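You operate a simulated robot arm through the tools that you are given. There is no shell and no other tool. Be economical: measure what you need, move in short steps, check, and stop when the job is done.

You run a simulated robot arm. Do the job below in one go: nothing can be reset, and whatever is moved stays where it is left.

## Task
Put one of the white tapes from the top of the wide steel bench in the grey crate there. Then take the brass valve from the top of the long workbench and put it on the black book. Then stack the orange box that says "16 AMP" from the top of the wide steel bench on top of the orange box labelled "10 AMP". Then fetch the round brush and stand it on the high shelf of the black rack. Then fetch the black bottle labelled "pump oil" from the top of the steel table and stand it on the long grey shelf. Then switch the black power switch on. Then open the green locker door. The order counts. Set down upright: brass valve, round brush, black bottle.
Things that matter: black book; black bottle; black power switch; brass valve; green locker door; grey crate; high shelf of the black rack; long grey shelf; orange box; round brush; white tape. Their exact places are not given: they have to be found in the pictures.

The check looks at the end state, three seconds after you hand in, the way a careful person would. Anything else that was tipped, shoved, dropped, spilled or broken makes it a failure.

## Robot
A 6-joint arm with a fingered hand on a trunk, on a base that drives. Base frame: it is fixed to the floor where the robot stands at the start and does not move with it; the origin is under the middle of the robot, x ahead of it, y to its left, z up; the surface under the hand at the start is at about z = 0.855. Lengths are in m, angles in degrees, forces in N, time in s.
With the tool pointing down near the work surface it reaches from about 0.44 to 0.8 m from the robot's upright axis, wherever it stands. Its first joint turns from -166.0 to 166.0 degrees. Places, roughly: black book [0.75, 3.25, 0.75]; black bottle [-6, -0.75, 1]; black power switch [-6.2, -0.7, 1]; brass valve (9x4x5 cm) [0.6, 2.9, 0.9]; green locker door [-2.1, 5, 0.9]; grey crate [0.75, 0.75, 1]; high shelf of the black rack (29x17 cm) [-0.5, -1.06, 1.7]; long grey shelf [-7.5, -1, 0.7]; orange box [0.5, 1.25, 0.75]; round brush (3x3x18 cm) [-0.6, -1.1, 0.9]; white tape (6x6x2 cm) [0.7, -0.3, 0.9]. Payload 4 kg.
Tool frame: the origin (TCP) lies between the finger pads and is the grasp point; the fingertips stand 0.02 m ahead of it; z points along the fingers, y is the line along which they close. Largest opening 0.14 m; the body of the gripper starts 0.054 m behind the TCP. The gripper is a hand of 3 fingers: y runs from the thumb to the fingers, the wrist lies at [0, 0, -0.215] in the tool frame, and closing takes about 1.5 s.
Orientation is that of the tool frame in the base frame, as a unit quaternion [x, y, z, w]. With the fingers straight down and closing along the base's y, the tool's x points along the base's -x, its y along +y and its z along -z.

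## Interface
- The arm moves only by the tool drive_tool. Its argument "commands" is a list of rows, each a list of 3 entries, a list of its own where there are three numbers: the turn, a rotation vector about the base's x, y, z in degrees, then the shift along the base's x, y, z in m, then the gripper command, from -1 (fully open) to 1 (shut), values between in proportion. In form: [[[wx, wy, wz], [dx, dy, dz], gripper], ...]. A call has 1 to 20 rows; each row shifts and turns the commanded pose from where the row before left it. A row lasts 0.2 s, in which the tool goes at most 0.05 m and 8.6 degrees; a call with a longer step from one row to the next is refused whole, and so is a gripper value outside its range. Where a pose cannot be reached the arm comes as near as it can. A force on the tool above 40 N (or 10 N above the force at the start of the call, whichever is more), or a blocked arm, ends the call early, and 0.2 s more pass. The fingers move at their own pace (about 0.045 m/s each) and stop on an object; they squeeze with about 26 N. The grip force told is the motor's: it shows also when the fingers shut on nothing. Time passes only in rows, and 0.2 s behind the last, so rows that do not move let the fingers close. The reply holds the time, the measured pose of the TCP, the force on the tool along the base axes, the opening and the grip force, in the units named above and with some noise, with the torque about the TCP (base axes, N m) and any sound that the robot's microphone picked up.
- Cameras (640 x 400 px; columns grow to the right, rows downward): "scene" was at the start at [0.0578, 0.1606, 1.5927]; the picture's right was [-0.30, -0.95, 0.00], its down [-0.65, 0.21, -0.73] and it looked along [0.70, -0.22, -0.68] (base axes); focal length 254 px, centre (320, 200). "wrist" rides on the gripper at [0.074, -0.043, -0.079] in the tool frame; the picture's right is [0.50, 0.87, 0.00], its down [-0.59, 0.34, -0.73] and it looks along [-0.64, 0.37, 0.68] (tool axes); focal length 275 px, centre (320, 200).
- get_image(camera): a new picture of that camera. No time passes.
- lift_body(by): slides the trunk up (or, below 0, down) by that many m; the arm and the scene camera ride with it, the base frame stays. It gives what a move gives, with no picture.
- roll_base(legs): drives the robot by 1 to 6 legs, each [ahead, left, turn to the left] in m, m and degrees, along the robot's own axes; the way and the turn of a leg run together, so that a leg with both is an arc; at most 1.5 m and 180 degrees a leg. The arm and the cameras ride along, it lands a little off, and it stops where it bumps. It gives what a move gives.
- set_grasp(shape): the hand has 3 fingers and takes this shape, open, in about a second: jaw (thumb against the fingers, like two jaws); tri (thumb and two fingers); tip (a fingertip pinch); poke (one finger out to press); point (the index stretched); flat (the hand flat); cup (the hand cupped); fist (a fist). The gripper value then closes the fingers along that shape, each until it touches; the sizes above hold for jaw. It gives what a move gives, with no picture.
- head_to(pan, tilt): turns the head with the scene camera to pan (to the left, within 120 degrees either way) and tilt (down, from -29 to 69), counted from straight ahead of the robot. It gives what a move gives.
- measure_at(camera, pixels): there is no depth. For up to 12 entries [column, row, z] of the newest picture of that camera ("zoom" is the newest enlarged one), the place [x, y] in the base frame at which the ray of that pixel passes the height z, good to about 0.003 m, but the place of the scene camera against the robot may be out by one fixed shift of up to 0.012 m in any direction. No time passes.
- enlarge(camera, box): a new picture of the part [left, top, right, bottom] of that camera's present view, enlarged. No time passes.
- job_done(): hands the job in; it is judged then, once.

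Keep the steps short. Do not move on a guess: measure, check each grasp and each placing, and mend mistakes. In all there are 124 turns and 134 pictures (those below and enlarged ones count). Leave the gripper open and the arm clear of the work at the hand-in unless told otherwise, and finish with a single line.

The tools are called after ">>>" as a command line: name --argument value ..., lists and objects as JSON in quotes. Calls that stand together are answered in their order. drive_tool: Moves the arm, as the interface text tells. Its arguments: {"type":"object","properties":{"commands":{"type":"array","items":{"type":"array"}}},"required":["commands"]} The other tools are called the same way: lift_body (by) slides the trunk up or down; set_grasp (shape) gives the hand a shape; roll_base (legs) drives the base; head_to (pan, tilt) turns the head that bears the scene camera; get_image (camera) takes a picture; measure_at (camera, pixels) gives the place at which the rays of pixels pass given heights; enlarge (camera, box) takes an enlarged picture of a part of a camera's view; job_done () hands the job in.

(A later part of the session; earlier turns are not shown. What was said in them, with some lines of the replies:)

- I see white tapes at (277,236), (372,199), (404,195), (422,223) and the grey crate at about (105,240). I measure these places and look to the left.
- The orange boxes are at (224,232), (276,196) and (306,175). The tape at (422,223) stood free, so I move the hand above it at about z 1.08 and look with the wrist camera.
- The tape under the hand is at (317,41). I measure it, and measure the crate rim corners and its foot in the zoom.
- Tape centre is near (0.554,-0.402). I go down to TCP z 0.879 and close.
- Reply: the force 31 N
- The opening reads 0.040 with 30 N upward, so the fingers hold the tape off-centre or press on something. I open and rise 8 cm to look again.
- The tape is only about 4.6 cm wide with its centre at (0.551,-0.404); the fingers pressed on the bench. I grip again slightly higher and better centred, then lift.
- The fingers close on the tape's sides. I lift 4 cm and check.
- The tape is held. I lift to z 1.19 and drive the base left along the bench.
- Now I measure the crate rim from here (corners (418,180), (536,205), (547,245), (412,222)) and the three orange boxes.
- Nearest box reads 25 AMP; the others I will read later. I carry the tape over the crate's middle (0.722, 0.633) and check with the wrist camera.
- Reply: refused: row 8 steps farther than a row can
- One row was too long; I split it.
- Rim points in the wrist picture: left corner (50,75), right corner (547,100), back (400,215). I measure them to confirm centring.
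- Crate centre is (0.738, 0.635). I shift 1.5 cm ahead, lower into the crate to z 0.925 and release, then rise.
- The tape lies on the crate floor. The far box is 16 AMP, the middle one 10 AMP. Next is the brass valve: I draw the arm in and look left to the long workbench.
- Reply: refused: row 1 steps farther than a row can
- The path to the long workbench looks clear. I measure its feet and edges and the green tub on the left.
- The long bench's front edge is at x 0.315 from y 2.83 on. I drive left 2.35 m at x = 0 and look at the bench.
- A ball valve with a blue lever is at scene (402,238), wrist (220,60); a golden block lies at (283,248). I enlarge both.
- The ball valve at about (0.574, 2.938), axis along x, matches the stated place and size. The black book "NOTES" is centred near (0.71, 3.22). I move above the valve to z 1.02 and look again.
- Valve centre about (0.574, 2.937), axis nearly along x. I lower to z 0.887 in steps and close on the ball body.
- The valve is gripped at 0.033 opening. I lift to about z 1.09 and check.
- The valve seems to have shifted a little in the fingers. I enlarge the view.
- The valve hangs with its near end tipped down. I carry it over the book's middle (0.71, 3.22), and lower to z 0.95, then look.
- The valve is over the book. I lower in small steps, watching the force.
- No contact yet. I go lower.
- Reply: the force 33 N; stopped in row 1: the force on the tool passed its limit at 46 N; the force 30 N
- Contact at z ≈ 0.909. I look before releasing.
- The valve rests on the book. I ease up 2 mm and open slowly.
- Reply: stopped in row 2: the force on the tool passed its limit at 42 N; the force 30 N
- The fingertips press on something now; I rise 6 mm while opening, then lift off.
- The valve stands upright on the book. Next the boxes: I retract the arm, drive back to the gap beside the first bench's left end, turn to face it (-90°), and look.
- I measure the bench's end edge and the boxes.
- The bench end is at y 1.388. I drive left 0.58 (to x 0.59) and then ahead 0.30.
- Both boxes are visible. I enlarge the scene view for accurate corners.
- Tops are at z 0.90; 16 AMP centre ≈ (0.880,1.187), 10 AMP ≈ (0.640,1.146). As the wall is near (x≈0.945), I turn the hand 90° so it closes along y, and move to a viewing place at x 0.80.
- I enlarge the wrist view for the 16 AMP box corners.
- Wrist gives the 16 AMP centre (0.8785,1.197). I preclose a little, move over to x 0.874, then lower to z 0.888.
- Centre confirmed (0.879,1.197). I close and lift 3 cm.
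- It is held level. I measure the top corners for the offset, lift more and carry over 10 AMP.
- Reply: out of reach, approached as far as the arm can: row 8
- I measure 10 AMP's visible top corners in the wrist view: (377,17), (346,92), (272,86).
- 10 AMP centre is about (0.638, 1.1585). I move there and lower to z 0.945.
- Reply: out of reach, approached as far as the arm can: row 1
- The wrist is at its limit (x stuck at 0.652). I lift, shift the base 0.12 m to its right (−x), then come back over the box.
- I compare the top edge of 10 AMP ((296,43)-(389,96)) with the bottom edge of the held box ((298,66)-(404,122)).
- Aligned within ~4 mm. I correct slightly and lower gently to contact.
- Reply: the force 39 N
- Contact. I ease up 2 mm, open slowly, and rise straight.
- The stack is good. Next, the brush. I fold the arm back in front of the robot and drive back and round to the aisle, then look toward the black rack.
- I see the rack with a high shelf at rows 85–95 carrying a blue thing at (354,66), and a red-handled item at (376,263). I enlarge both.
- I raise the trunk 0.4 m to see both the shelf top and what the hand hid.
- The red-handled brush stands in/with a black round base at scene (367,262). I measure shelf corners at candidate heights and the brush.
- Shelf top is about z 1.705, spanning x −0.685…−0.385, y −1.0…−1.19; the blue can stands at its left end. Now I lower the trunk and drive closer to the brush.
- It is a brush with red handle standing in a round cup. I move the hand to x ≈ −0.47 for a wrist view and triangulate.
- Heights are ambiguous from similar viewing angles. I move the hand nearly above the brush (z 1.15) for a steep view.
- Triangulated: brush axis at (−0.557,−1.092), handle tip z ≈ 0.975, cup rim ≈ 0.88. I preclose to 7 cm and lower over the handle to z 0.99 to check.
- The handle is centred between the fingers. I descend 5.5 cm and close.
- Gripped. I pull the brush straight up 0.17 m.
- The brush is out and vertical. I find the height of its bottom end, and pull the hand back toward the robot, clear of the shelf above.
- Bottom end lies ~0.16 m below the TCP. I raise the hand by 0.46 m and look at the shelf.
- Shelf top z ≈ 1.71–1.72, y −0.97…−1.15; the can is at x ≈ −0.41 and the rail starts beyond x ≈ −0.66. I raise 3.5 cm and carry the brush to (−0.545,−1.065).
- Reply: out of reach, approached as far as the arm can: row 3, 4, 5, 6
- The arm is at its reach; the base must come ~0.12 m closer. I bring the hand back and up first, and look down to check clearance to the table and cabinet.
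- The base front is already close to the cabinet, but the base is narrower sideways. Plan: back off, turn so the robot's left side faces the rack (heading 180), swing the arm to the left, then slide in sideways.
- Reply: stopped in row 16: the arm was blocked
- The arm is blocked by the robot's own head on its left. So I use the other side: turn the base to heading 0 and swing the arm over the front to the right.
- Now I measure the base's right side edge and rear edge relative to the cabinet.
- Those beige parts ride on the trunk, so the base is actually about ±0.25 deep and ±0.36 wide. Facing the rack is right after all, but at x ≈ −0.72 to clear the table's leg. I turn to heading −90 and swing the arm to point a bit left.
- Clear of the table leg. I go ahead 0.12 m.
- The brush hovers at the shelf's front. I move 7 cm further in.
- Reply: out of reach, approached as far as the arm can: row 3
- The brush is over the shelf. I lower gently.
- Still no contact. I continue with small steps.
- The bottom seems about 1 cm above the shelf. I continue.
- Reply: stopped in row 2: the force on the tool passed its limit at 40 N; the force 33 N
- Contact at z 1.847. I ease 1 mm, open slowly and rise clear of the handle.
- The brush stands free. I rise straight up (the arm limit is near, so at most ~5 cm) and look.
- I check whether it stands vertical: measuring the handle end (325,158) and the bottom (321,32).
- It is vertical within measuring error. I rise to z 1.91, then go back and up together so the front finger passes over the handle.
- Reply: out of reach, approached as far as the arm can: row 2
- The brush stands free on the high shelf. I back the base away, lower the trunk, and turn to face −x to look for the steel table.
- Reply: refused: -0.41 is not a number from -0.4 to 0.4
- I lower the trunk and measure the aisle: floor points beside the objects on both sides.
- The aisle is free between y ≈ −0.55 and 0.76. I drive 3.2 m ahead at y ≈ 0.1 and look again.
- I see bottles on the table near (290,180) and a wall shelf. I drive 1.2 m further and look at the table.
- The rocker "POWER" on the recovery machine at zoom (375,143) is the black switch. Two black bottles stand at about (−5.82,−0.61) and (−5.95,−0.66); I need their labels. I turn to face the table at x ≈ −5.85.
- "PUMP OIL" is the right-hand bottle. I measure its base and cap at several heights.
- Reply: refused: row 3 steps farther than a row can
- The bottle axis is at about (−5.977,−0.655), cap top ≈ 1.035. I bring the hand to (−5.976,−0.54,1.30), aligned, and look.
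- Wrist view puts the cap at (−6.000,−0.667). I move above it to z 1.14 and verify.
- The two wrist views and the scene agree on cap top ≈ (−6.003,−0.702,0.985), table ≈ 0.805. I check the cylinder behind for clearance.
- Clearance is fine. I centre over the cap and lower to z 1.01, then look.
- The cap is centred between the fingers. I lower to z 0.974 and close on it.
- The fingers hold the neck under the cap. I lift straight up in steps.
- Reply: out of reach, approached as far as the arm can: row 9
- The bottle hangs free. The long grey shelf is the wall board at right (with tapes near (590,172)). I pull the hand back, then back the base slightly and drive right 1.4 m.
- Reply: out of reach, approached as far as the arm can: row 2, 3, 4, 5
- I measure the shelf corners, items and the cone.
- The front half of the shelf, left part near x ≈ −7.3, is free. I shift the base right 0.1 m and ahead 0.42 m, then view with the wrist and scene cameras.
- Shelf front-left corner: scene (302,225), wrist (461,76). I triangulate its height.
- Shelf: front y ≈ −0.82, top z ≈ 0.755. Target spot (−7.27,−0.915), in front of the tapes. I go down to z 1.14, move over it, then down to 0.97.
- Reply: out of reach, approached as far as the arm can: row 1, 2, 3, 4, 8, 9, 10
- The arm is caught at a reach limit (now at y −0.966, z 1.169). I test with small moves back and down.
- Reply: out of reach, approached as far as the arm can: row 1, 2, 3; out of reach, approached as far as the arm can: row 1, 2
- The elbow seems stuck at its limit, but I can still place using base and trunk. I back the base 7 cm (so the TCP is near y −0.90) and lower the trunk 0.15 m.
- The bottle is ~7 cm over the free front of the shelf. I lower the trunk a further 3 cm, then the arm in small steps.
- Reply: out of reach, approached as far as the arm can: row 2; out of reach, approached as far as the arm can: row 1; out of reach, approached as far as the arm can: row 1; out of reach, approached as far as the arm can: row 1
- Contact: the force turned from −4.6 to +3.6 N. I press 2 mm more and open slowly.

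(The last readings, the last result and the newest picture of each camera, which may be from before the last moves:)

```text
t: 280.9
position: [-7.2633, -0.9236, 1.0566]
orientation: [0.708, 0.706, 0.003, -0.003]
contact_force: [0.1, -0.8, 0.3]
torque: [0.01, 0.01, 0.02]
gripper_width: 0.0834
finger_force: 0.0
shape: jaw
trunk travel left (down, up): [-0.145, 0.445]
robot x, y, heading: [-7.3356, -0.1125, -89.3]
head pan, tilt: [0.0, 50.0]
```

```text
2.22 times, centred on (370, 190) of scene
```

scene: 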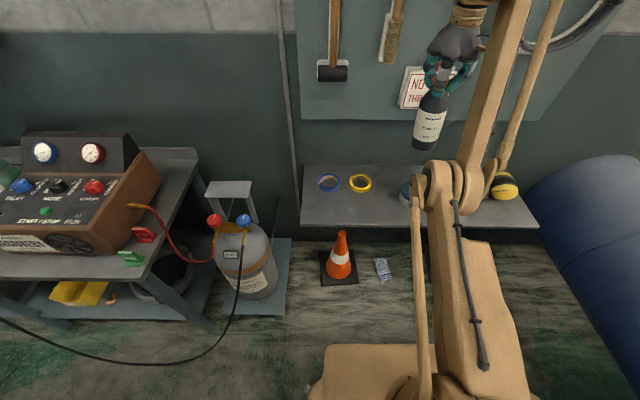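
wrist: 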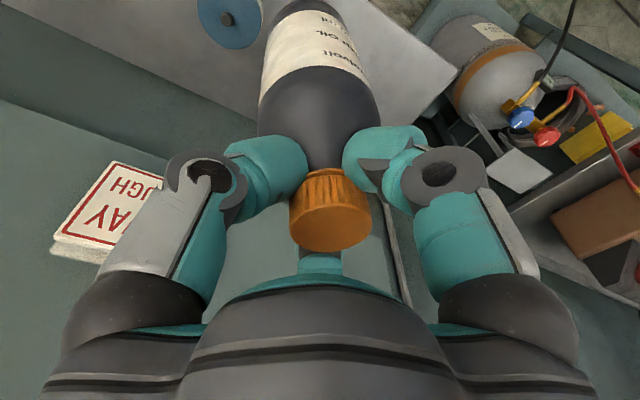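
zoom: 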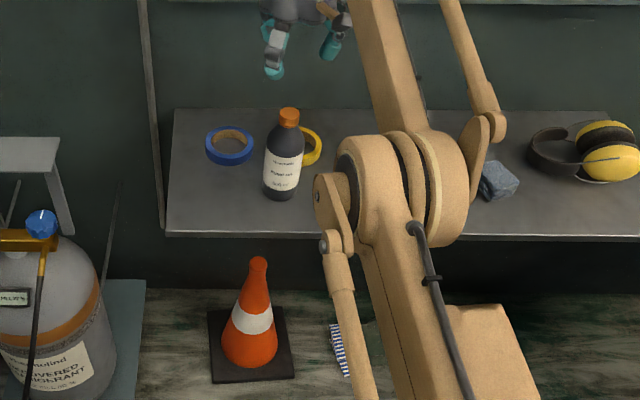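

The bottle stands upright on the shelf. I back away, and try to bring the arm back in and recover its elbow.

>>> roll_base --legs '[[-0.35, 0, 0]]'

>>> drive_tool --commands '[[[0, 0, 0], [0, 0.04, 0.01], -1], [[0, 0, 0], [0, 0.04, 0.01], -1], [[0, 0, 0], [0, 0.045, 0.01], -1], [[0, 0, 0], [0, 0.045, 0.01], -1], [[0, 0, 0], [0, 0.045, 0.01], -1], [[0, 0, 0], [0, 0.045, 0.01], -1]]'

```text
t: 283.2
position: [-7.2684, -0.5713, 1.0565]
orientation: [0.707, 0.707, 0.002, -0.002]
contact_force: [-0.2, -0.1, 0.0]
torque: [-0.03, 0.0, 0.01]
gripper_width: 0.0836
finger_force: 0.0
shape: jaw
trunk travel left (down, up): [-0.145, 0.445]
robot x, y, heading: [-7.3392, 0.2388, -89.3]
head pan, tilt: [0.0, 50.0]
```

```text
t: 284.6
position: [-7.2496, -0.4752, 1.2127]
orientation: [0.709, 0.706, 0.002, -0.002]
contact_force: [0.0, -0.2, -0.2]
torque: [-0.02, 0.0, -0.03]
gripper_width: 0.1396
finger_force: 0.0
shape: jaw
out of reach, approached as far as the arm can: row 1, 2, 3, 4, 5, 6
trunk travel left (down, up): [-0.145, 0.445]
robot x, y, heading: [-7.3427, 0.2395, -89.4]
head pan, tilt: [0.0, 50.0]
```

The elbow has folded to the wrong side (elbow low). To flip it back I stretch the arm up and out to full length here in the free aisle, then command downward.

>>> drive_tool --commands '[[[0, 0, 0], [0, -0.03, 0.035], -1], [[0, 0, 0], [0, -0.03, 0.035], -1], [[0, 0, 0], [0, -0.03, 0.035], -1], [[0, 0, 0], [0, -0.03, 0.035], -1], [[0, 0, 0], [0, -0.03, 0.035], -1], [[0, 0, 0], [0, -0.03, 0.035], -1], [[0, 0, 0], [0, -0.03, 0.035], -1], [[0, 0, 0], [0, -0.03, 0.035], -1], [[0, 0, 0], [0, 0, 0], -1]]'

>>> drive_tool --commands '[[[0, 0, 0], [0, 0, -0.045], -1], [[0, 0, 0], [0, 0, -0.045], -1], [[0, 0, 0], [0, 0, -0.045], -1], [[0, 0, 0], [0, 0, -0.045], -1], [[0, 0, 0], [0, 0, -0.045], -1], [[0, 0, 0], [0, 0, -0.045], -1], [[0, 0, 0], [0, 0, 0], -1]]'

```text
t: 286.6
position: [-7.2633, -0.4847, 1.2898]
orientation: [0.708, 0.706, 0.003, -0.002]
contact_force: [-0.9, -0.3, 0.0]
torque: [0.02, -0.02, -0.01]
gripper_width: 0.14
finger_force: 0.1
shape: jaw
out of reach, approached as far as the arm can: row 2, 3, 4, 5, 6, 7, 8
trunk travel left (down, up): [-0.145, 0.445]
robot x, y, heading: [-7.3424, 0.2392, -89.2]
head pan, tilt: [0.0, 50.0]
```

```text
t: 288.2
position: [-7.2525, -0.5683, 1.0658]
orientation: [0.707, 0.707, 0.004, -0.003]
contact_force: [0.2, 0.2, -0.5]
torque: [0.0, -0.05, -0.01]
gripper_width: 0.14
finger_force: 0.0
shape: jaw
out of reach, approached as far as the arm can: row 2, 3, 4, 5, 6
trunk travel left (down, up): [-0.145, 0.445]
robot x, y, heading: [-7.3386, 0.242, -89.6]
head pan, tilt: [0.0, 50.0]
```

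Commands restart from the measured pose in each call. I estimate the stretched radius and retry: first stretch fully at ~45° elevation, then slide down along the sphere so the elbow drops through.

>>> drive_tool --commands '[[[0, 0, 0], [0, 0.0095, 0.0434], -1], [[0, 0, 0], [0, 0.0095, 0.0434], -1], [[0, 0, 0], [0, 0.0095, 0.0434], -1], [[0, 0, 0], [0, 0.0095, 0.0434], -1], [[0, 0, 0], [0, 0.0095, 0.0434], -1], [[0, 0, 0], [0, 0.0095, 0.0434], -1], [[0, 0, 0], [0, 0.0095, 0.0434], -1], [[0, 0, 0], [0, 0.0095, 0.0434], -1], [[0, 0, 0], [0, -0.035, 0.035], -1], [[0, 0, 0], [0, -0.035, 0.035], -1], [[0, 0, 0], [0, -0.035, 0.035], -1], [[0, 0, 0], [0, -0.035, 0.035], -1], [[0, 0, 0], [0, 0, 0], -1], [[0, 0, 0], [0, 0, 0], -1], [[0, 0, 0], [0, 0, 0], -1], [[0, 0, 0], [0, 0, 0], -1]]'

>>> drive_tool --commands '[[[0, 0, 0], [0, -0.033, -0.036], -1], [[0, 0, 0], [0, -0.033, -0.036], -1], [[0, 0, 0], [0, -0.028, -0.04], -1], [[0, 0, 0], [0, -0.015, -0.045], -1], [[0, 0, 0], [0, 0.01, -0.047], -1], [[0, 0, 0], [0, 0.02, -0.045], -1], [[0, 0, 0], [0, 0.02, -0.045], -1], [[0, 0, 0], [0, 0.02, -0.04], -1], [[0, 0, 0], [0, 0, 0], -1]]'

```text
t: 291.6
position: [-7.2632, -0.4412, 1.3519]
orientation: [0.708, 0.706, 0.002, -0.003]
contact_force: [0.4, 0.8, 0.5]
torque: [0.0, 0.02, -0.01]
gripper_width: 0.1398
finger_force: 0.1
shape: jaw
out of reach, approached as far as the arm can: row 3, 4, 5, 6, 7, 8, 9, 10, 11, 12
trunk travel left (down, up): [-0.145, 0.445]
robot x, y, heading: [-7.3425, 0.2408, -89.3]
head pan, tilt: [0.0, 50.0]
```

```text
t: 293.6
position: [-7.2636, -0.4631, 1.0075]
orientation: [0.708, 0.707, 0.002, -0.002]
contact_force: [-0.8, 1.2, 1.4]
torque: [-0.01, 0.05, 0.01]
gripper_width: 0.1398
finger_force: 0.0
shape: jaw
out of reach, approached as far as the arm can: row 1, 2, 3
trunk travel left (down, up): [-0.145, 0.445]
robot x, y, heading: [-7.3437, 0.244, -89.3]
head pan, tilt: [0.0, 50.0]
```

The elbow is back on the right side. I retract the arm and drive left 1.2 m and ahead 0.2 m to stand before the recovery machine.

>>> drive_tool --commands '[[[0, 0, 0], [0, 0.03, 0.03], -1], [[0, 0, 0], [0, 0.03, 0.035], -1], [[0, 0, 0], [0, 0.03, 0.035], -1], [[0, 0, 0], [0, 0.03, 0.035], -1], [[0, 0, 0], [0, 0.03, 0.035], -1], [[0, 0, 0], [0, 0.03, 0.035], -1]]'

>>> set_grasp --shape "poke"

>>> roll_base --legs '[[0, 1.17, 0], [0.19, 0, 0]]'

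>>> head_to --pan -8 --tilt 45

>>> get_image --camera "scene"

>>> get_image --camera "wrist"

```text
t: 295.0
position: [-7.2655, -0.2818, 1.2131]
orientation: [0.707, 0.707, 0.002, -0.002]
contact_force: [-0.2, 1.0, 0.7]
torque: [-0.04, -0.01, -0.01]
gripper_width: 0.1398
finger_force: 0.2
shape: jaw
trunk travel left (down, up): [-0.145, 0.445]
robot x, y, heading: [-7.3415, 0.2439, -89.7]
head pan, tilt: [0.0, 50.0]
```

```text
t: 295.9
position: [-7.2648, -0.2842, 1.2106]
orientation: [0.708, 0.706, 0.002, -0.002]
contact_force: [0.1, 0.4, -0.2]
torque: [-0.01, -0.01, 0.01]
gripper_width: 0.0001
finger_force: 0.0
shape: poke
trunk travel left (down, up): [-0.145, 0.445]
robot x, y, heading: [-7.3431, 0.2405, -89.6]
head pan, tilt: [0.0, 50.0]
```

```text
t: 303.0
position: [-6.109, -0.4702, 1.2122]
orientation: [0.712, 0.702, 0.002, -0.003]
contact_force: [1.0, -0.6, 0.6]
torque: [0.03, -0.04, -0.02]
gripper_width: 0.0
finger_force: 0.0
shape: poke
trunk travel left (down, up): [-0.145, 0.445]
robot x, y, heading: [-6.1785, 0.0575, -90.2]
head pan, tilt: [0.0, 50.0]
```

```text
t: 303.7
position: [-6.1083, -0.4689, 1.2124]
orientation: [0.712, 0.702, 0.002, -0.003]
contact_force: [-0.4, -0.4, -0.3]
torque: [0.03, -0.03, -0.01]
gripper_width: 0.0003
finger_force: 0.0
shape: poke
trunk travel left (down, up): [-0.145, 0.445]
robot x, y, heading: [-6.1781, 0.0604, -89.7]
head pan, tilt: [-8.0, 45.0]
```

```text
17 pictures are left
```

scene: 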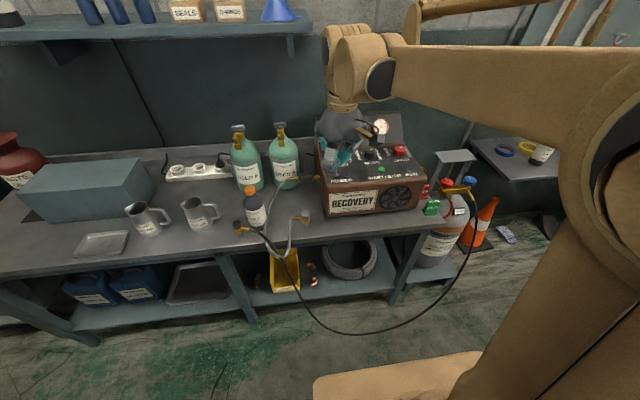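

```text
16 pictures are left
```

wrist: 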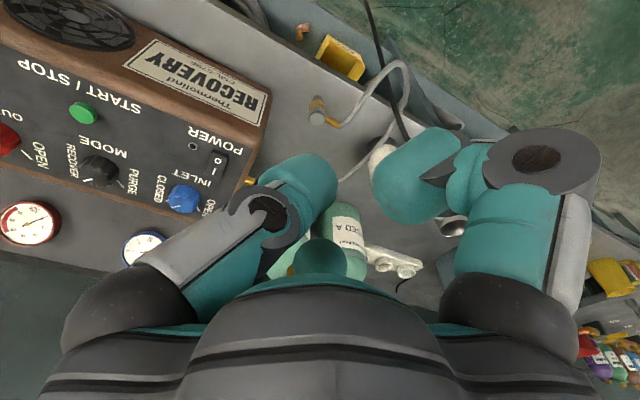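

The poke finger's tip is near the TCP line. I enlarge the rocker at wrist (213,162).

>>> enlarge --camera "wrist" --box '[160, 110, 280, 220]'

>>> enlarge --camera "scene" --box '[310, 120, 430, 220]'

```text
3.64 times, centred on (220, 165) of wrist
```

zoom: 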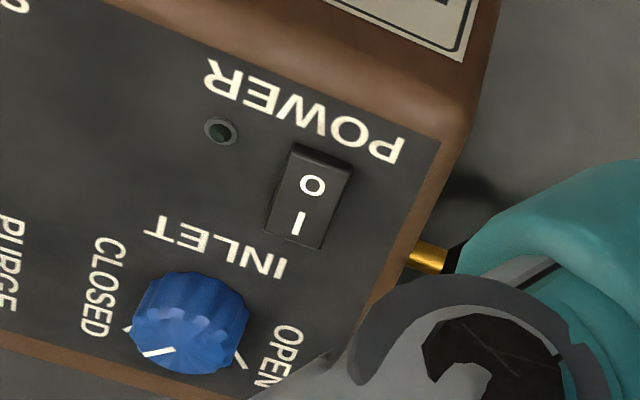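

```text
4.00 times, centred on (370, 170) of scene
```

zoom: 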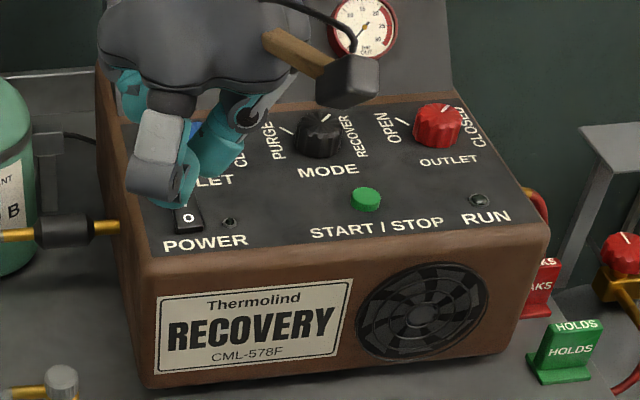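

The "I" half is the far one: wrist (214.2,171.9); "O" at (217.8,160.9), scene (337,174.2). I triangulate.

>>> measure_at --camera "wrist" --pixels '[[217.8, 160.9, 1.0], [217.8, 160.9, 1.05], [217.8, 160.9, 1.1], [214.2, 171.9, 1.0], [214.2, 171.9, 1.05], [214.2, 171.9, 1.02]]'

>>> measure_at --camera "scene" --pixels '[[337, 174.2, 0.95], [337, 174.2, 1.0], [337, 174.2, 1.05], [337, 174.2, 1.1]]'

```text
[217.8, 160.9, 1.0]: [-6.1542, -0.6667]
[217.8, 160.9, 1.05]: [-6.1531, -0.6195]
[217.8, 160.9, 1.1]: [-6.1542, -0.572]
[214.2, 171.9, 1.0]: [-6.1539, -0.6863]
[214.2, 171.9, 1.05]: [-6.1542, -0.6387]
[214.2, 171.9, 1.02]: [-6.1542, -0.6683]
```

```text
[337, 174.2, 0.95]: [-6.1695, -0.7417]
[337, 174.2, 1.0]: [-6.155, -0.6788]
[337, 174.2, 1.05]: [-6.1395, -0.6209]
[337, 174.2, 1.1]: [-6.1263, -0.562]
```

Panel z ≈ 1.0; the I half is at (−6.154,−0.689). I move the finger above it at z 1.07 and look.

>>> drive_tool --commands '[[[0, 0, 0], [-0.0092, -0.044, 0], -1], [[0, 0, 0], [-0.0092, -0.044, 0], -1], [[0, 0, 0], [-0.0092, -0.044, 0], -1], [[0, 0, 0], [-0.0092, -0.044, 0], -1], [[0, 0, 0], [-0.0092, -0.044, 0], -1], [[0, 0, 0], [0, 0, -0.045], -1], [[0, 0, 0], [0, 0, -0.045], -1], [[0, 0, 0], [0, 0, -0.045], -1], [[0, 0, 0], [0, 0, 0], -1]]'

>>> enlarge --camera "wrist" --box '[180, 40, 420, 260]'

```text
t: 305.7
position: [-6.1542, -0.6877, 1.076]
orientation: [0.712, 0.702, 0.003, -0.003]
contact_force: [-0.4, 0.6, -0.1]
torque: [0.0, 0.01, 0.0]
gripper_width: 0.0
finger_force: 0.1
shape: poke
trunk travel left (down, up): [-0.145, 0.445]
robot x, y, heading: [-6.1775, 0.0546, -89.8]
head pan, tilt: [-8.0, 45.0]
```

```text
1.82 times, centred on (300, 150) of wrist
5 turns are left
```

zoom: 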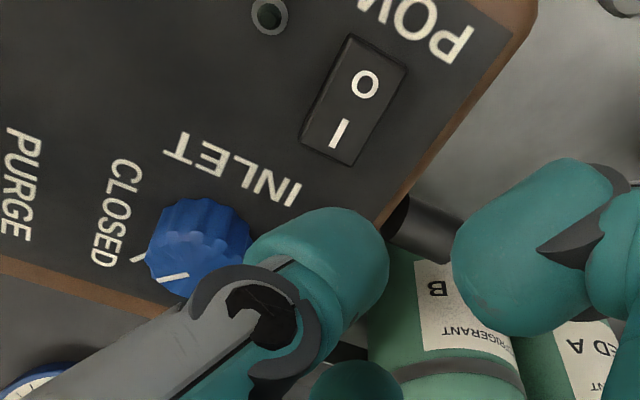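

Only 5 turns remain, so I batch. The finger tip lies over the "I" half; I press down in fine steps until the force limit, rise and check. Then I retract and drive to the green locker and look.

>>> drive_tool --commands '[[[0, 0, 0], [0, -0.007, -0.02], -1], [[0, 0, 0], [0, 0, -0.015], -1], [[0, 0, 0], [0, 0, -0.008], -1], [[0, 0, 0], [0, 0, -0.005], -1], [[0, 0, 0], [0, 0, -0.005], -1], [[0, 0, 0], [0, 0, -0.004], -1], [[0, 0, 0], [0, 0, -0.004], -1], [[0, 0, 0], [0, 0, -0.004], -1], [[0, 0, 0], [0, 0, -0.004], -1], [[0, 0, 0], [0, 0, -0.004], -1], [[0, 0, 0], [0, 0, -0.004], -1]]'

>>> drive_tool --commands '[[[0, 0, 0], [0, 0, 0.03], -1], [[0, 0, 0], [0, 0.01, 0.045], -1], [[0, 0, 0], [0, 0.01, 0.045], -1]]'

>>> enlarge --camera "wrist" --box '[180, 40, 420, 260]'

>>> drive_tool --commands '[[[0, 0, 0], [0, 0.04, 0.025], -1], [[0, 0, 0], [0, 0.04, 0.025], -1], [[0, 0, 0], [0, 0.04, 0.02], -1], [[0, 0, 0], [0, 0.045, 0], -1], [[0, 0, 0], [0, 0.045, 0], -1]]'

>>> set_grasp --shape "jaw"

>>> roll_base --legs '[[-0.2, 0, 0], [0, 1.5, 0], [0, 1.5, 0], [0, 1.5, 0], [0, 1.2, 0], [-1.4, 0, 0]]'

>>> roll_base --legs '[[-1.4, 0, 0], [-1.0, 0, 0], [0, 0, 180], [0, 1.2, 0]]'

>>> head_to --pan 20 --tilt 15

>>> get_image --camera "scene"

```text
t: 308.1
position: [-6.1559, -0.6961, 1.0015]
orientation: [0.713, 0.701, 0.001, -0.002]
contact_force: [-1.9, -9.3, 22.8]
torque: [-0.19, 0.01, 0.05]
gripper_width: 0.0
finger_force: 0.1
shape: poke
trunk travel left (down, up): [-0.145, 0.445]
robot x, y, heading: [-6.1768, 0.0577, -89.8]
head pan, tilt: [-8.0, 45.0]
```

```text
t: 308.9
position: [-6.1549, -0.6763, 1.1213]
orientation: [0.713, 0.701, 0.002, -0.003]
contact_force: [0.7, -0.2, 0.2]
torque: [-0.02, -0.02, -0.01]
gripper_width: 0.0
finger_force: 0.0
shape: poke
trunk travel left (down, up): [-0.145, 0.445]
robot x, y, heading: [-6.1768, 0.0562, -90.1]
head pan, tilt: [-8.0, 45.0]
```

```text
1.82 times, centred on (300, 150) of wrist
```

zoom: 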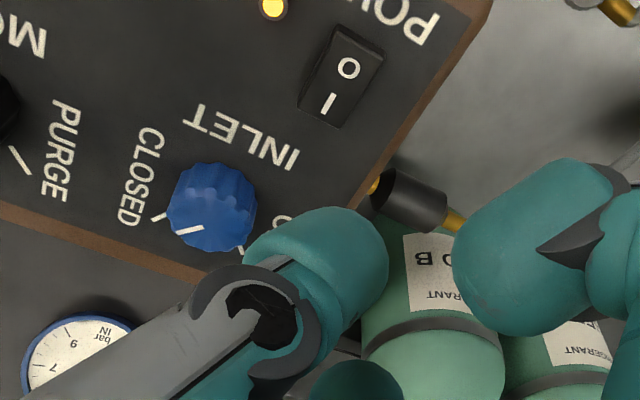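

```text
t: 310.1
position: [-6.1545, -0.4638, 1.1903]
orientation: [0.712, 0.702, 0.002, -0.001]
contact_force: [0.3, 0.9, 0.0]
torque: [0.0, 0.0, 0.0]
gripper_width: 0.0
finger_force: 0.1
shape: poke
trunk travel left (down, up): [-0.145, 0.445]
robot x, y, heading: [-6.1776, 0.0568, -90.1]
head pan, tilt: [-8.0, 45.0]
```

```text
t: 311.0
position: [-6.1552, -0.4661, 1.1914]
orientation: [0.713, 0.702, 0.003, -0.002]
contact_force: [-0.4, 0.3, 0.8]
torque: [0.01, 0.01, 0.0]
gripper_width: 0.1401
finger_force: 0.1
shape: jaw
trunk travel left (down, up): [-0.145, 0.445]
robot x, y, heading: [-6.1792, 0.0582, -89.8]
head pan, tilt: [-8.0, 45.0]
```

```text
t: 346.0
position: [-0.4395, 1.1908, 1.1912]
orientation: [0.709, 0.705, 0.002, -0.003]
contact_force: [-0.2, 0.4, 0.2]
torque: [-0.02, 0.01, 0.02]
gripper_width: 0.14
finger_force: 0.1
shape: jaw
trunk travel left (down, up): [-0.145, 0.445]
robot x, y, heading: [-0.4679, 1.7112, -89.6]
head pan, tilt: [-8.0, 45.0]
```

```text
t: 370.9
position: [-1.7287, 4.6287, 1.1905]
orientation: [-0.707, 0.707, -0.002, -0.003]
contact_force: [-0.2, -0.7, 0.6]
torque: [-0.02, 0.03, -0.02]
gripper_width: 0.1399
finger_force: 0.1
shape: jaw
trunk travel left (down, up): [-0.145, 0.445]
robot x, y, heading: [-1.6947, 4.1087, 91.0]
head pan, tilt: [-8.0, 45.0]
```

```text
t: 371.9
position: [-1.7279, 4.6279, 1.1915]
orientation: [-0.707, 0.707, -0.002, -0.003]
contact_force: [-0.5, 0.3, 0.1]
torque: [0.0, -0.01, -0.01]
gripper_width: 0.14
finger_force: 0.0
shape: jaw
trunk travel left (down, up): [-0.145, 0.445]
robot x, y, heading: [-1.6993, 4.1065, 90.7]
head pan, tilt: [20.0, 15.0]
```

```text
11 pictures are left
4 turns are left
```

scene: 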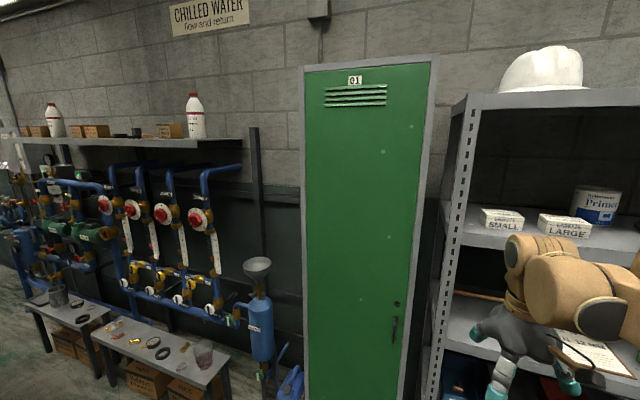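

The power lamp is lit: the switch is on. The green locker's handle is at (394,328), hinges on the left. I measure it, lower the trunk, tilt the hand 60° forward in front of the handle, and take pictures for triangulation.

>>> measure_at --camera "scene" --pixels '[[394, 328, 0.8], [394, 328, 0.85], [394, 328, 0.9], [394, 328, 0.95], [417, 330, 0.85], [417, 330, 0.9], [308, 330, 0.85], [308, 330, 0.9]]'

>>> enlarge --camera "scene" --box '[360, 280, 440, 360]'

>>> lift_body --by -0.14

>>> drive_tool --commands '[[[8.57, 0, 0], [-0.0215, 0.007, -0.009], -1], [[8.57, 0, 0], [-0.0215, 0.007, -0.009], -1], [[8.57, 0, 0], [-0.0215, 0.007, -0.009], -1], [[8.57, 0, 0], [-0.0215, 0.007, -0.009], -1], [[8.57, 0, 0], [-0.0215, 0.007, -0.009], -1], [[8.57, 0, 0], [-0.0215, 0.007, -0.009], -0.4], [[8.57, 0, 0], [-0.0215, 0.007, -0.009], -0.4], [[0, 0, 0], [0, 0, 0], -0.4], [[0, 0, 0], [0, 0, 0], -0.4]]'

>>> head_to --pan 5 --tilt 35

>>> get_image --camera "scene"

>>> get_image --camera "wrist"

```text
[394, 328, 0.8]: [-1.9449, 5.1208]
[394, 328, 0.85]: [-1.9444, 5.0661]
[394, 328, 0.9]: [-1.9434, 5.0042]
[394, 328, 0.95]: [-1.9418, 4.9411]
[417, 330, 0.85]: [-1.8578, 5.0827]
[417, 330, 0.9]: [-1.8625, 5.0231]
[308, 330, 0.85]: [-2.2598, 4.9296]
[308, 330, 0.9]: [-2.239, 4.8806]
```

```text
5.00 times, centred on (400, 320) of scene
```

zoom: 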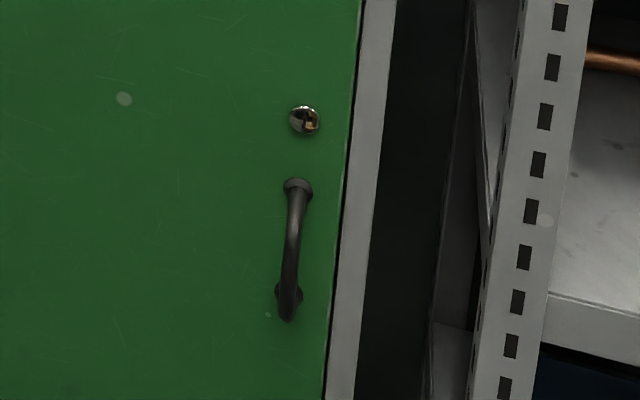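

```text
t: 373.5
position: [-1.7281, 4.6282, 1.0513]
orientation: [0.707, -0.707, 0.003, 0.002]
contact_force: [-0.4, 0.1, 0.7]
torque: [-0.01, 0.0, 0.02]
gripper_width: 0.1398
finger_force: 0.1
shape: jaw
trunk travel left (down, up): [-0.005, 0.585]
robot x, y, heading: [-1.6934, 4.1066, 90.9]
head pan, tilt: [20.0, 15.0]
```

```text
t: 375.5
position: [-1.8786, 4.6764, 0.9879]
orientation: [-0.613, 0.613, 0.352, 0.352]
contact_force: [0.4, -0.5, 0.1]
torque: [-0.01, -0.02, 0.0]
gripper_width: 0.0988
finger_force: 0.1
shape: jaw
trunk travel left (down, up): [-0.005, 0.585]
robot x, y, heading: [-1.6942, 4.1081, 90.7]
head pan, tilt: [20.0, 15.0]
```

```text
t: 376.4
position: [-1.8783, 4.6774, 0.9884]
orientation: [0.614, -0.614, -0.351, -0.351]
contact_force: [0.2, 0.2, 0.4]
torque: [0.0, 0.0, 0.04]
gripper_width: 0.0985
finger_force: 0.0
shape: jaw
trunk travel left (down, up): [-0.005, 0.585]
robot x, y, heading: [-1.6993, 4.1022, 91.0]
head pan, tilt: [5.0, 35.0]
```

```text
9 pictures are left
```

scene: 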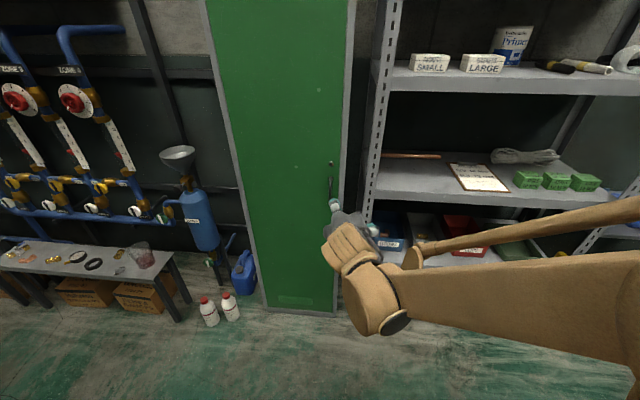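

```text
8 pictures are left
3 turns are left
```

wrist: 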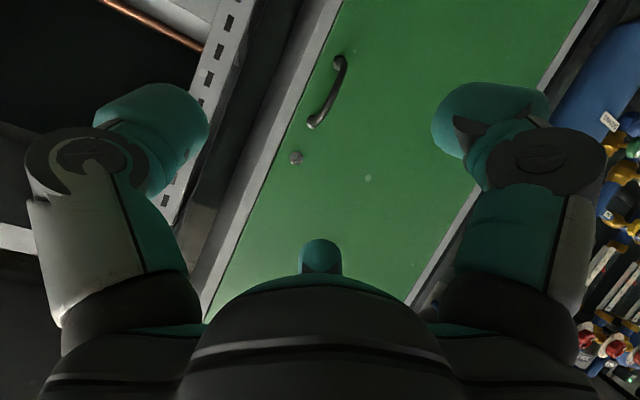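

Triangulation gives the handle bar at (−1.946,4.985), z 0.86–0.95, door face ≈ y 5.02, hinge ≈ x −2.285. I shift the base left 0.33 m, move the hand in, close on the bar, and pull along the hinge arc with pictures to check.

>>> roll_base --legs '[[0, 0.33, 0]]'

>>> drive_tool --commands '[[[0, 0, 0], [0.0437, 0, -0.0138], -0.4], [[0, 0, 0], [0.0437, 0, -0.0138], -0.4], [[0, 0, 0], [0.0437, 0, -0.0138], -0.4], [[0, 0, 0], [0.0437, 0, -0.0138], -0.4], [[0, 0, 0], [0.0437, 0, -0.0138], -0.4], [[0, 0, 0], [0.0437, 0, -0.0138], -0.4], [[0, 0, 0], [0, 0.044, 0], -0.4], [[0, 0, 0], [0, 0.044, 0], -0.4], [[0, 0, 0], [0, 0.044, 0], -0.4], [[0, 0, 0], [0, 0.044, 0], -0.4], [[0, 0, 0], [0, 0.044, 0], -0.4], [[0, 0, 0], [0, 0.044, 0], -0.4], [[0, 0, 0], [0, 0.042, 0], -0.4], [[0, 0, 0], [0, 0, 0], -0.4]]'

>>> drive_tool --commands '[[[0, 0, 0], [0, 0, 0], 0.2], [[0, 0, 0], [0, 0, 0], 0.6], [[0, 0, 0], [0, 0, 0], 1], [[0, 0, 0], [0, 0, 0], 1], [[0, 0, 0], [0, 0, 0], 1], [[0, 0, 0], [0, 0, 0], 1], [[0, 0, 0], [0, 0, 0], 1], [[0, 0, 0], [0, 0, 0], 1]]'

>>> get_image --camera "wrist"

>>> drive_tool --commands '[[[0, 0, -3], [-0.0048, -0.0294, 0], 1], [[0, 0, -3], [-0.0073, -0.0289, 0], 1], [[0, 0, -3], [-0.0098, -0.0281, 0], 1], [[0, 0, -3], [-0.0122, -0.0272, 0], 1]]'

>>> drive_tool --commands '[[[0, 0, -3], [-0.0145, -0.026, 0], 1], [[0, 0, -3], [-0.0167, -0.0246, 0], 1], [[0, 0, -4], [-0.0188, -0.0231, 0], 1], [[0, 0, -4], [-0.0208, -0.0214, 0], 1], [[0, 0, -4], [-0.0226, -0.0195, 0], 1], [[0, 0, -4], [-0.0242, -0.0174, 0], 1]]'

>>> drive_tool --commands '[[[0, 0, -4], [-0.0256, -0.0153, 0], 1], [[0, 0, -4], [-0.0268, -0.013, 0], 1], [[0, 0, -4], [-0.0279, -0.0106, 0], 1], [[0, 0, -4], [-0.0287, -0.0081, 0], 1], [[0, 0, -4], [-0.0293, -0.0056, 0], 1]]'

>>> get_image --camera "scene"

>>> get_image --camera "wrist"

```text
t: 378.5
position: [-2.2064, 4.673, 0.9875]
orientation: [-0.614, 0.614, 0.351, 0.351]
contact_force: [0.2, -0.6, -0.1]
torque: [-0.01, 0.0, -0.02]
gripper_width: 0.0986
finger_force: 0.0
shape: jaw
trunk travel left (down, up): [-0.005, 0.585]
robot x, y, heading: [-2.0237, 4.1062, 90.7]
head pan, tilt: [5.0, 35.0]
```

```text
t: 381.3
position: [-1.9461, 4.957, 0.9072]
orientation: [0.615, -0.612, -0.352, -0.351]
contact_force: [-3.2, -40.2, 6.3]
torque: [1.58, 0.01, 0.91]
gripper_width: 0.0919
finger_force: 0.1
shape: jaw
trunk travel left (down, up): [-0.005, 0.585]
robot x, y, heading: [-2.025, 4.1027, 90.7]
head pan, tilt: [5.0, 35.0]
stopped in row 13: the force on the tool passed its limit at 82 N (the readings are from after the stop); the commanded pose is now the measured one
```

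```text
t: 383.1
position: [-1.9454, 4.9629, 0.9035]
orientation: [0.615, -0.614, -0.351, -0.35]
contact_force: [-0.9, 0.6, 1.7]
torque: [-0.02, 0.06, 0.02]
gripper_width: 0.0055
finger_force: 25.9
shape: jaw
trunk travel left (down, up): [-0.005, 0.585]
robot x, y, heading: [-2.0253, 4.1043, 90.8]
head pan, tilt: [5.0, 35.0]
```

```text
7 pictures are left
```

wrist: 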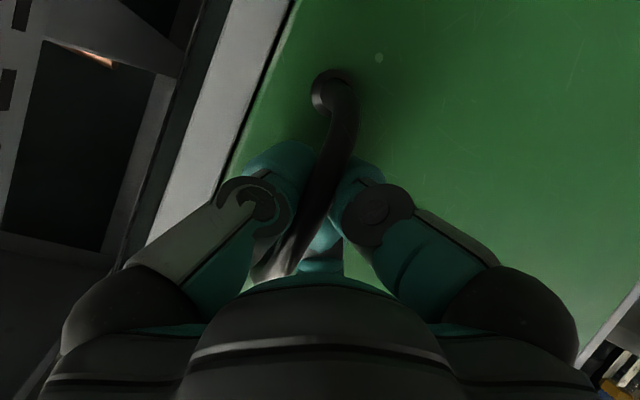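

```text
t: 384.1
position: [-1.9809, 4.848, 0.9033]
orientation: [-0.548, 0.674, 0.313, 0.385]
contact_force: [5.1, -2.7, 2.1]
torque: [0.03, 0.0, 0.1]
gripper_width: 0.0052
finger_force: 26.2
shape: jaw
trunk travel left (down, up): [-0.005, 0.585]
robot x, y, heading: [-2.0257, 4.1036, 90.8]
head pan, tilt: [5.0, 35.0]
```

```text
t: 385.5
position: [-2.0989, 4.7155, 0.9036]
orientation: [-0.408, 0.767, 0.233, 0.438]
contact_force: [6.0, -11.6, -2.6]
torque: [0.17, 0.1, 0.21]
gripper_width: 0.0053
finger_force: 25.9
shape: jaw
trunk travel left (down, up): [-0.005, 0.585]
robot x, y, heading: [-2.0257, 4.103, 90.9]
head pan, tilt: [5.0, 35.0]
```

```text
t: 386.7
position: [-2.2366, 4.6644, 0.9047]
orientation: [-0.27, 0.826, 0.155, 0.471]
contact_force: [0.2, -6.7, -2.9]
torque: [0.11, 0.06, 0.17]
gripper_width: 0.0053
finger_force: 26.2
shape: jaw
trunk travel left (down, up): [-0.005, 0.585]
robot x, y, heading: [-2.0265, 4.1011, 90.6]
head pan, tilt: [5.0, 35.0]
```

```text
6 pictures are left
```

scene: 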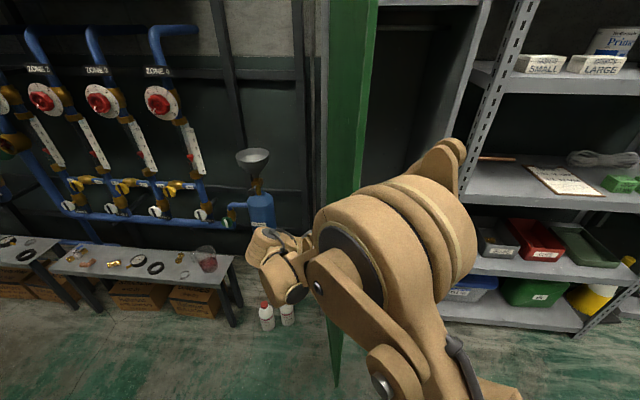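

```text
5 pictures are left
2 turns are left
```

wrist: 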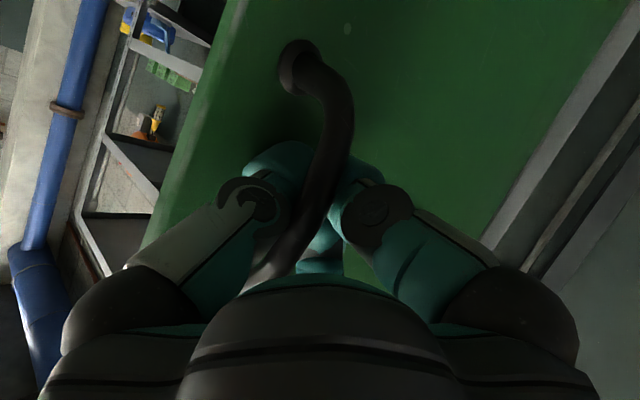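

The door stands open about 75–80°. I open the fingers, withdraw the hand backwards off the handle, and check once more.

>>> drive_tool --commands '[[[0, 0, 0], [0, 0, 0], 0.6], [[0, 0, 0], [0, 0, 0], 0.2], [[0, 0, 0], [0, 0, 0], -0.2], [[0, 0, 0], [0, 0, 0], -0.4], [[0, 0, 0], [0, 0, 0], -0.5], [[0, 0, 0], [0, 0, 0], -0.5], [[0, 0, 0], [-0.022, -0.014, 0.013], -0.5], [[0, 0, 0], [-0.025, -0.017, 0.015], -0.5], [[0, 0, 0], [-0.025, -0.017, 0.015], -0.5], [[0, 0, 0], [-0.025, -0.017, 0.015], -0.5], [[0, 0, 0], [-0.01, -0.035, 0.015], -0.5], [[0, 0, 0], [0, -0.035, 0.015], -1], [[0, 0, 0], [0, 0, 0], -1]]'

>>> get_image --camera "scene"

>>> get_image --camera "wrist"

```text
t: 389.5
position: [-2.3425, 4.5297, 0.9915]
orientation: [-0.269, 0.825, 0.154, 0.472]
contact_force: [0.5, 0.7, 0.2]
torque: [0.01, 0.04, 0.0]
gripper_width: 0.1399
finger_force: 0.0
shape: jaw
trunk travel left (down, up): [-0.005, 0.585]
robot x, y, heading: [-2.0245, 4.1056, 90.6]
head pan, tilt: [5.0, 35.0]
```

```text
4 pictures are left
```

scene: 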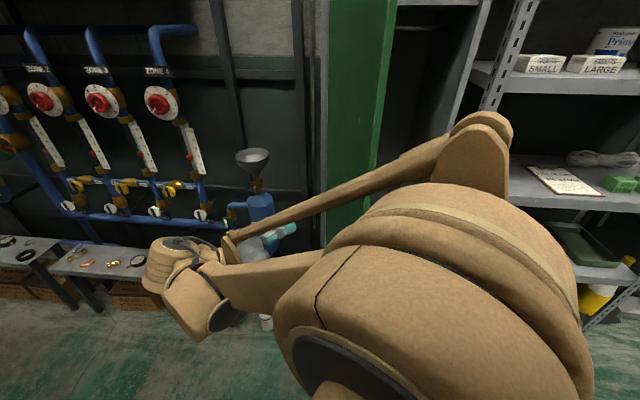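

```text
3 pictures are left
1 turns are left
```

wrist: 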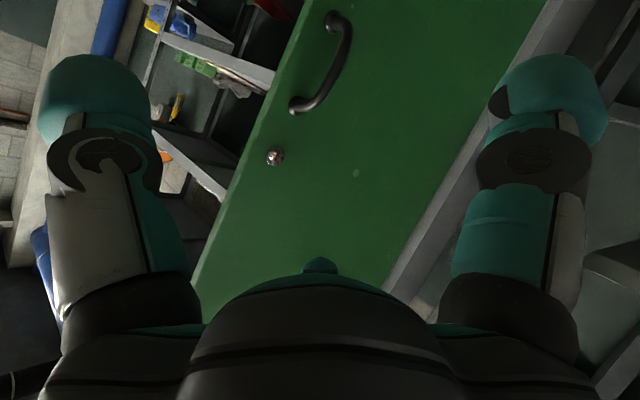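

The hand is open and clear of the handle, and the door still stands open. I hand the job in.

>>> job_done

```text
The job is handed in.
```

All seven steps were carried out in order and handed in: the tape, valve, box, brush, bottle and switch were checked in pictures, and the locker door was left about 75° open.
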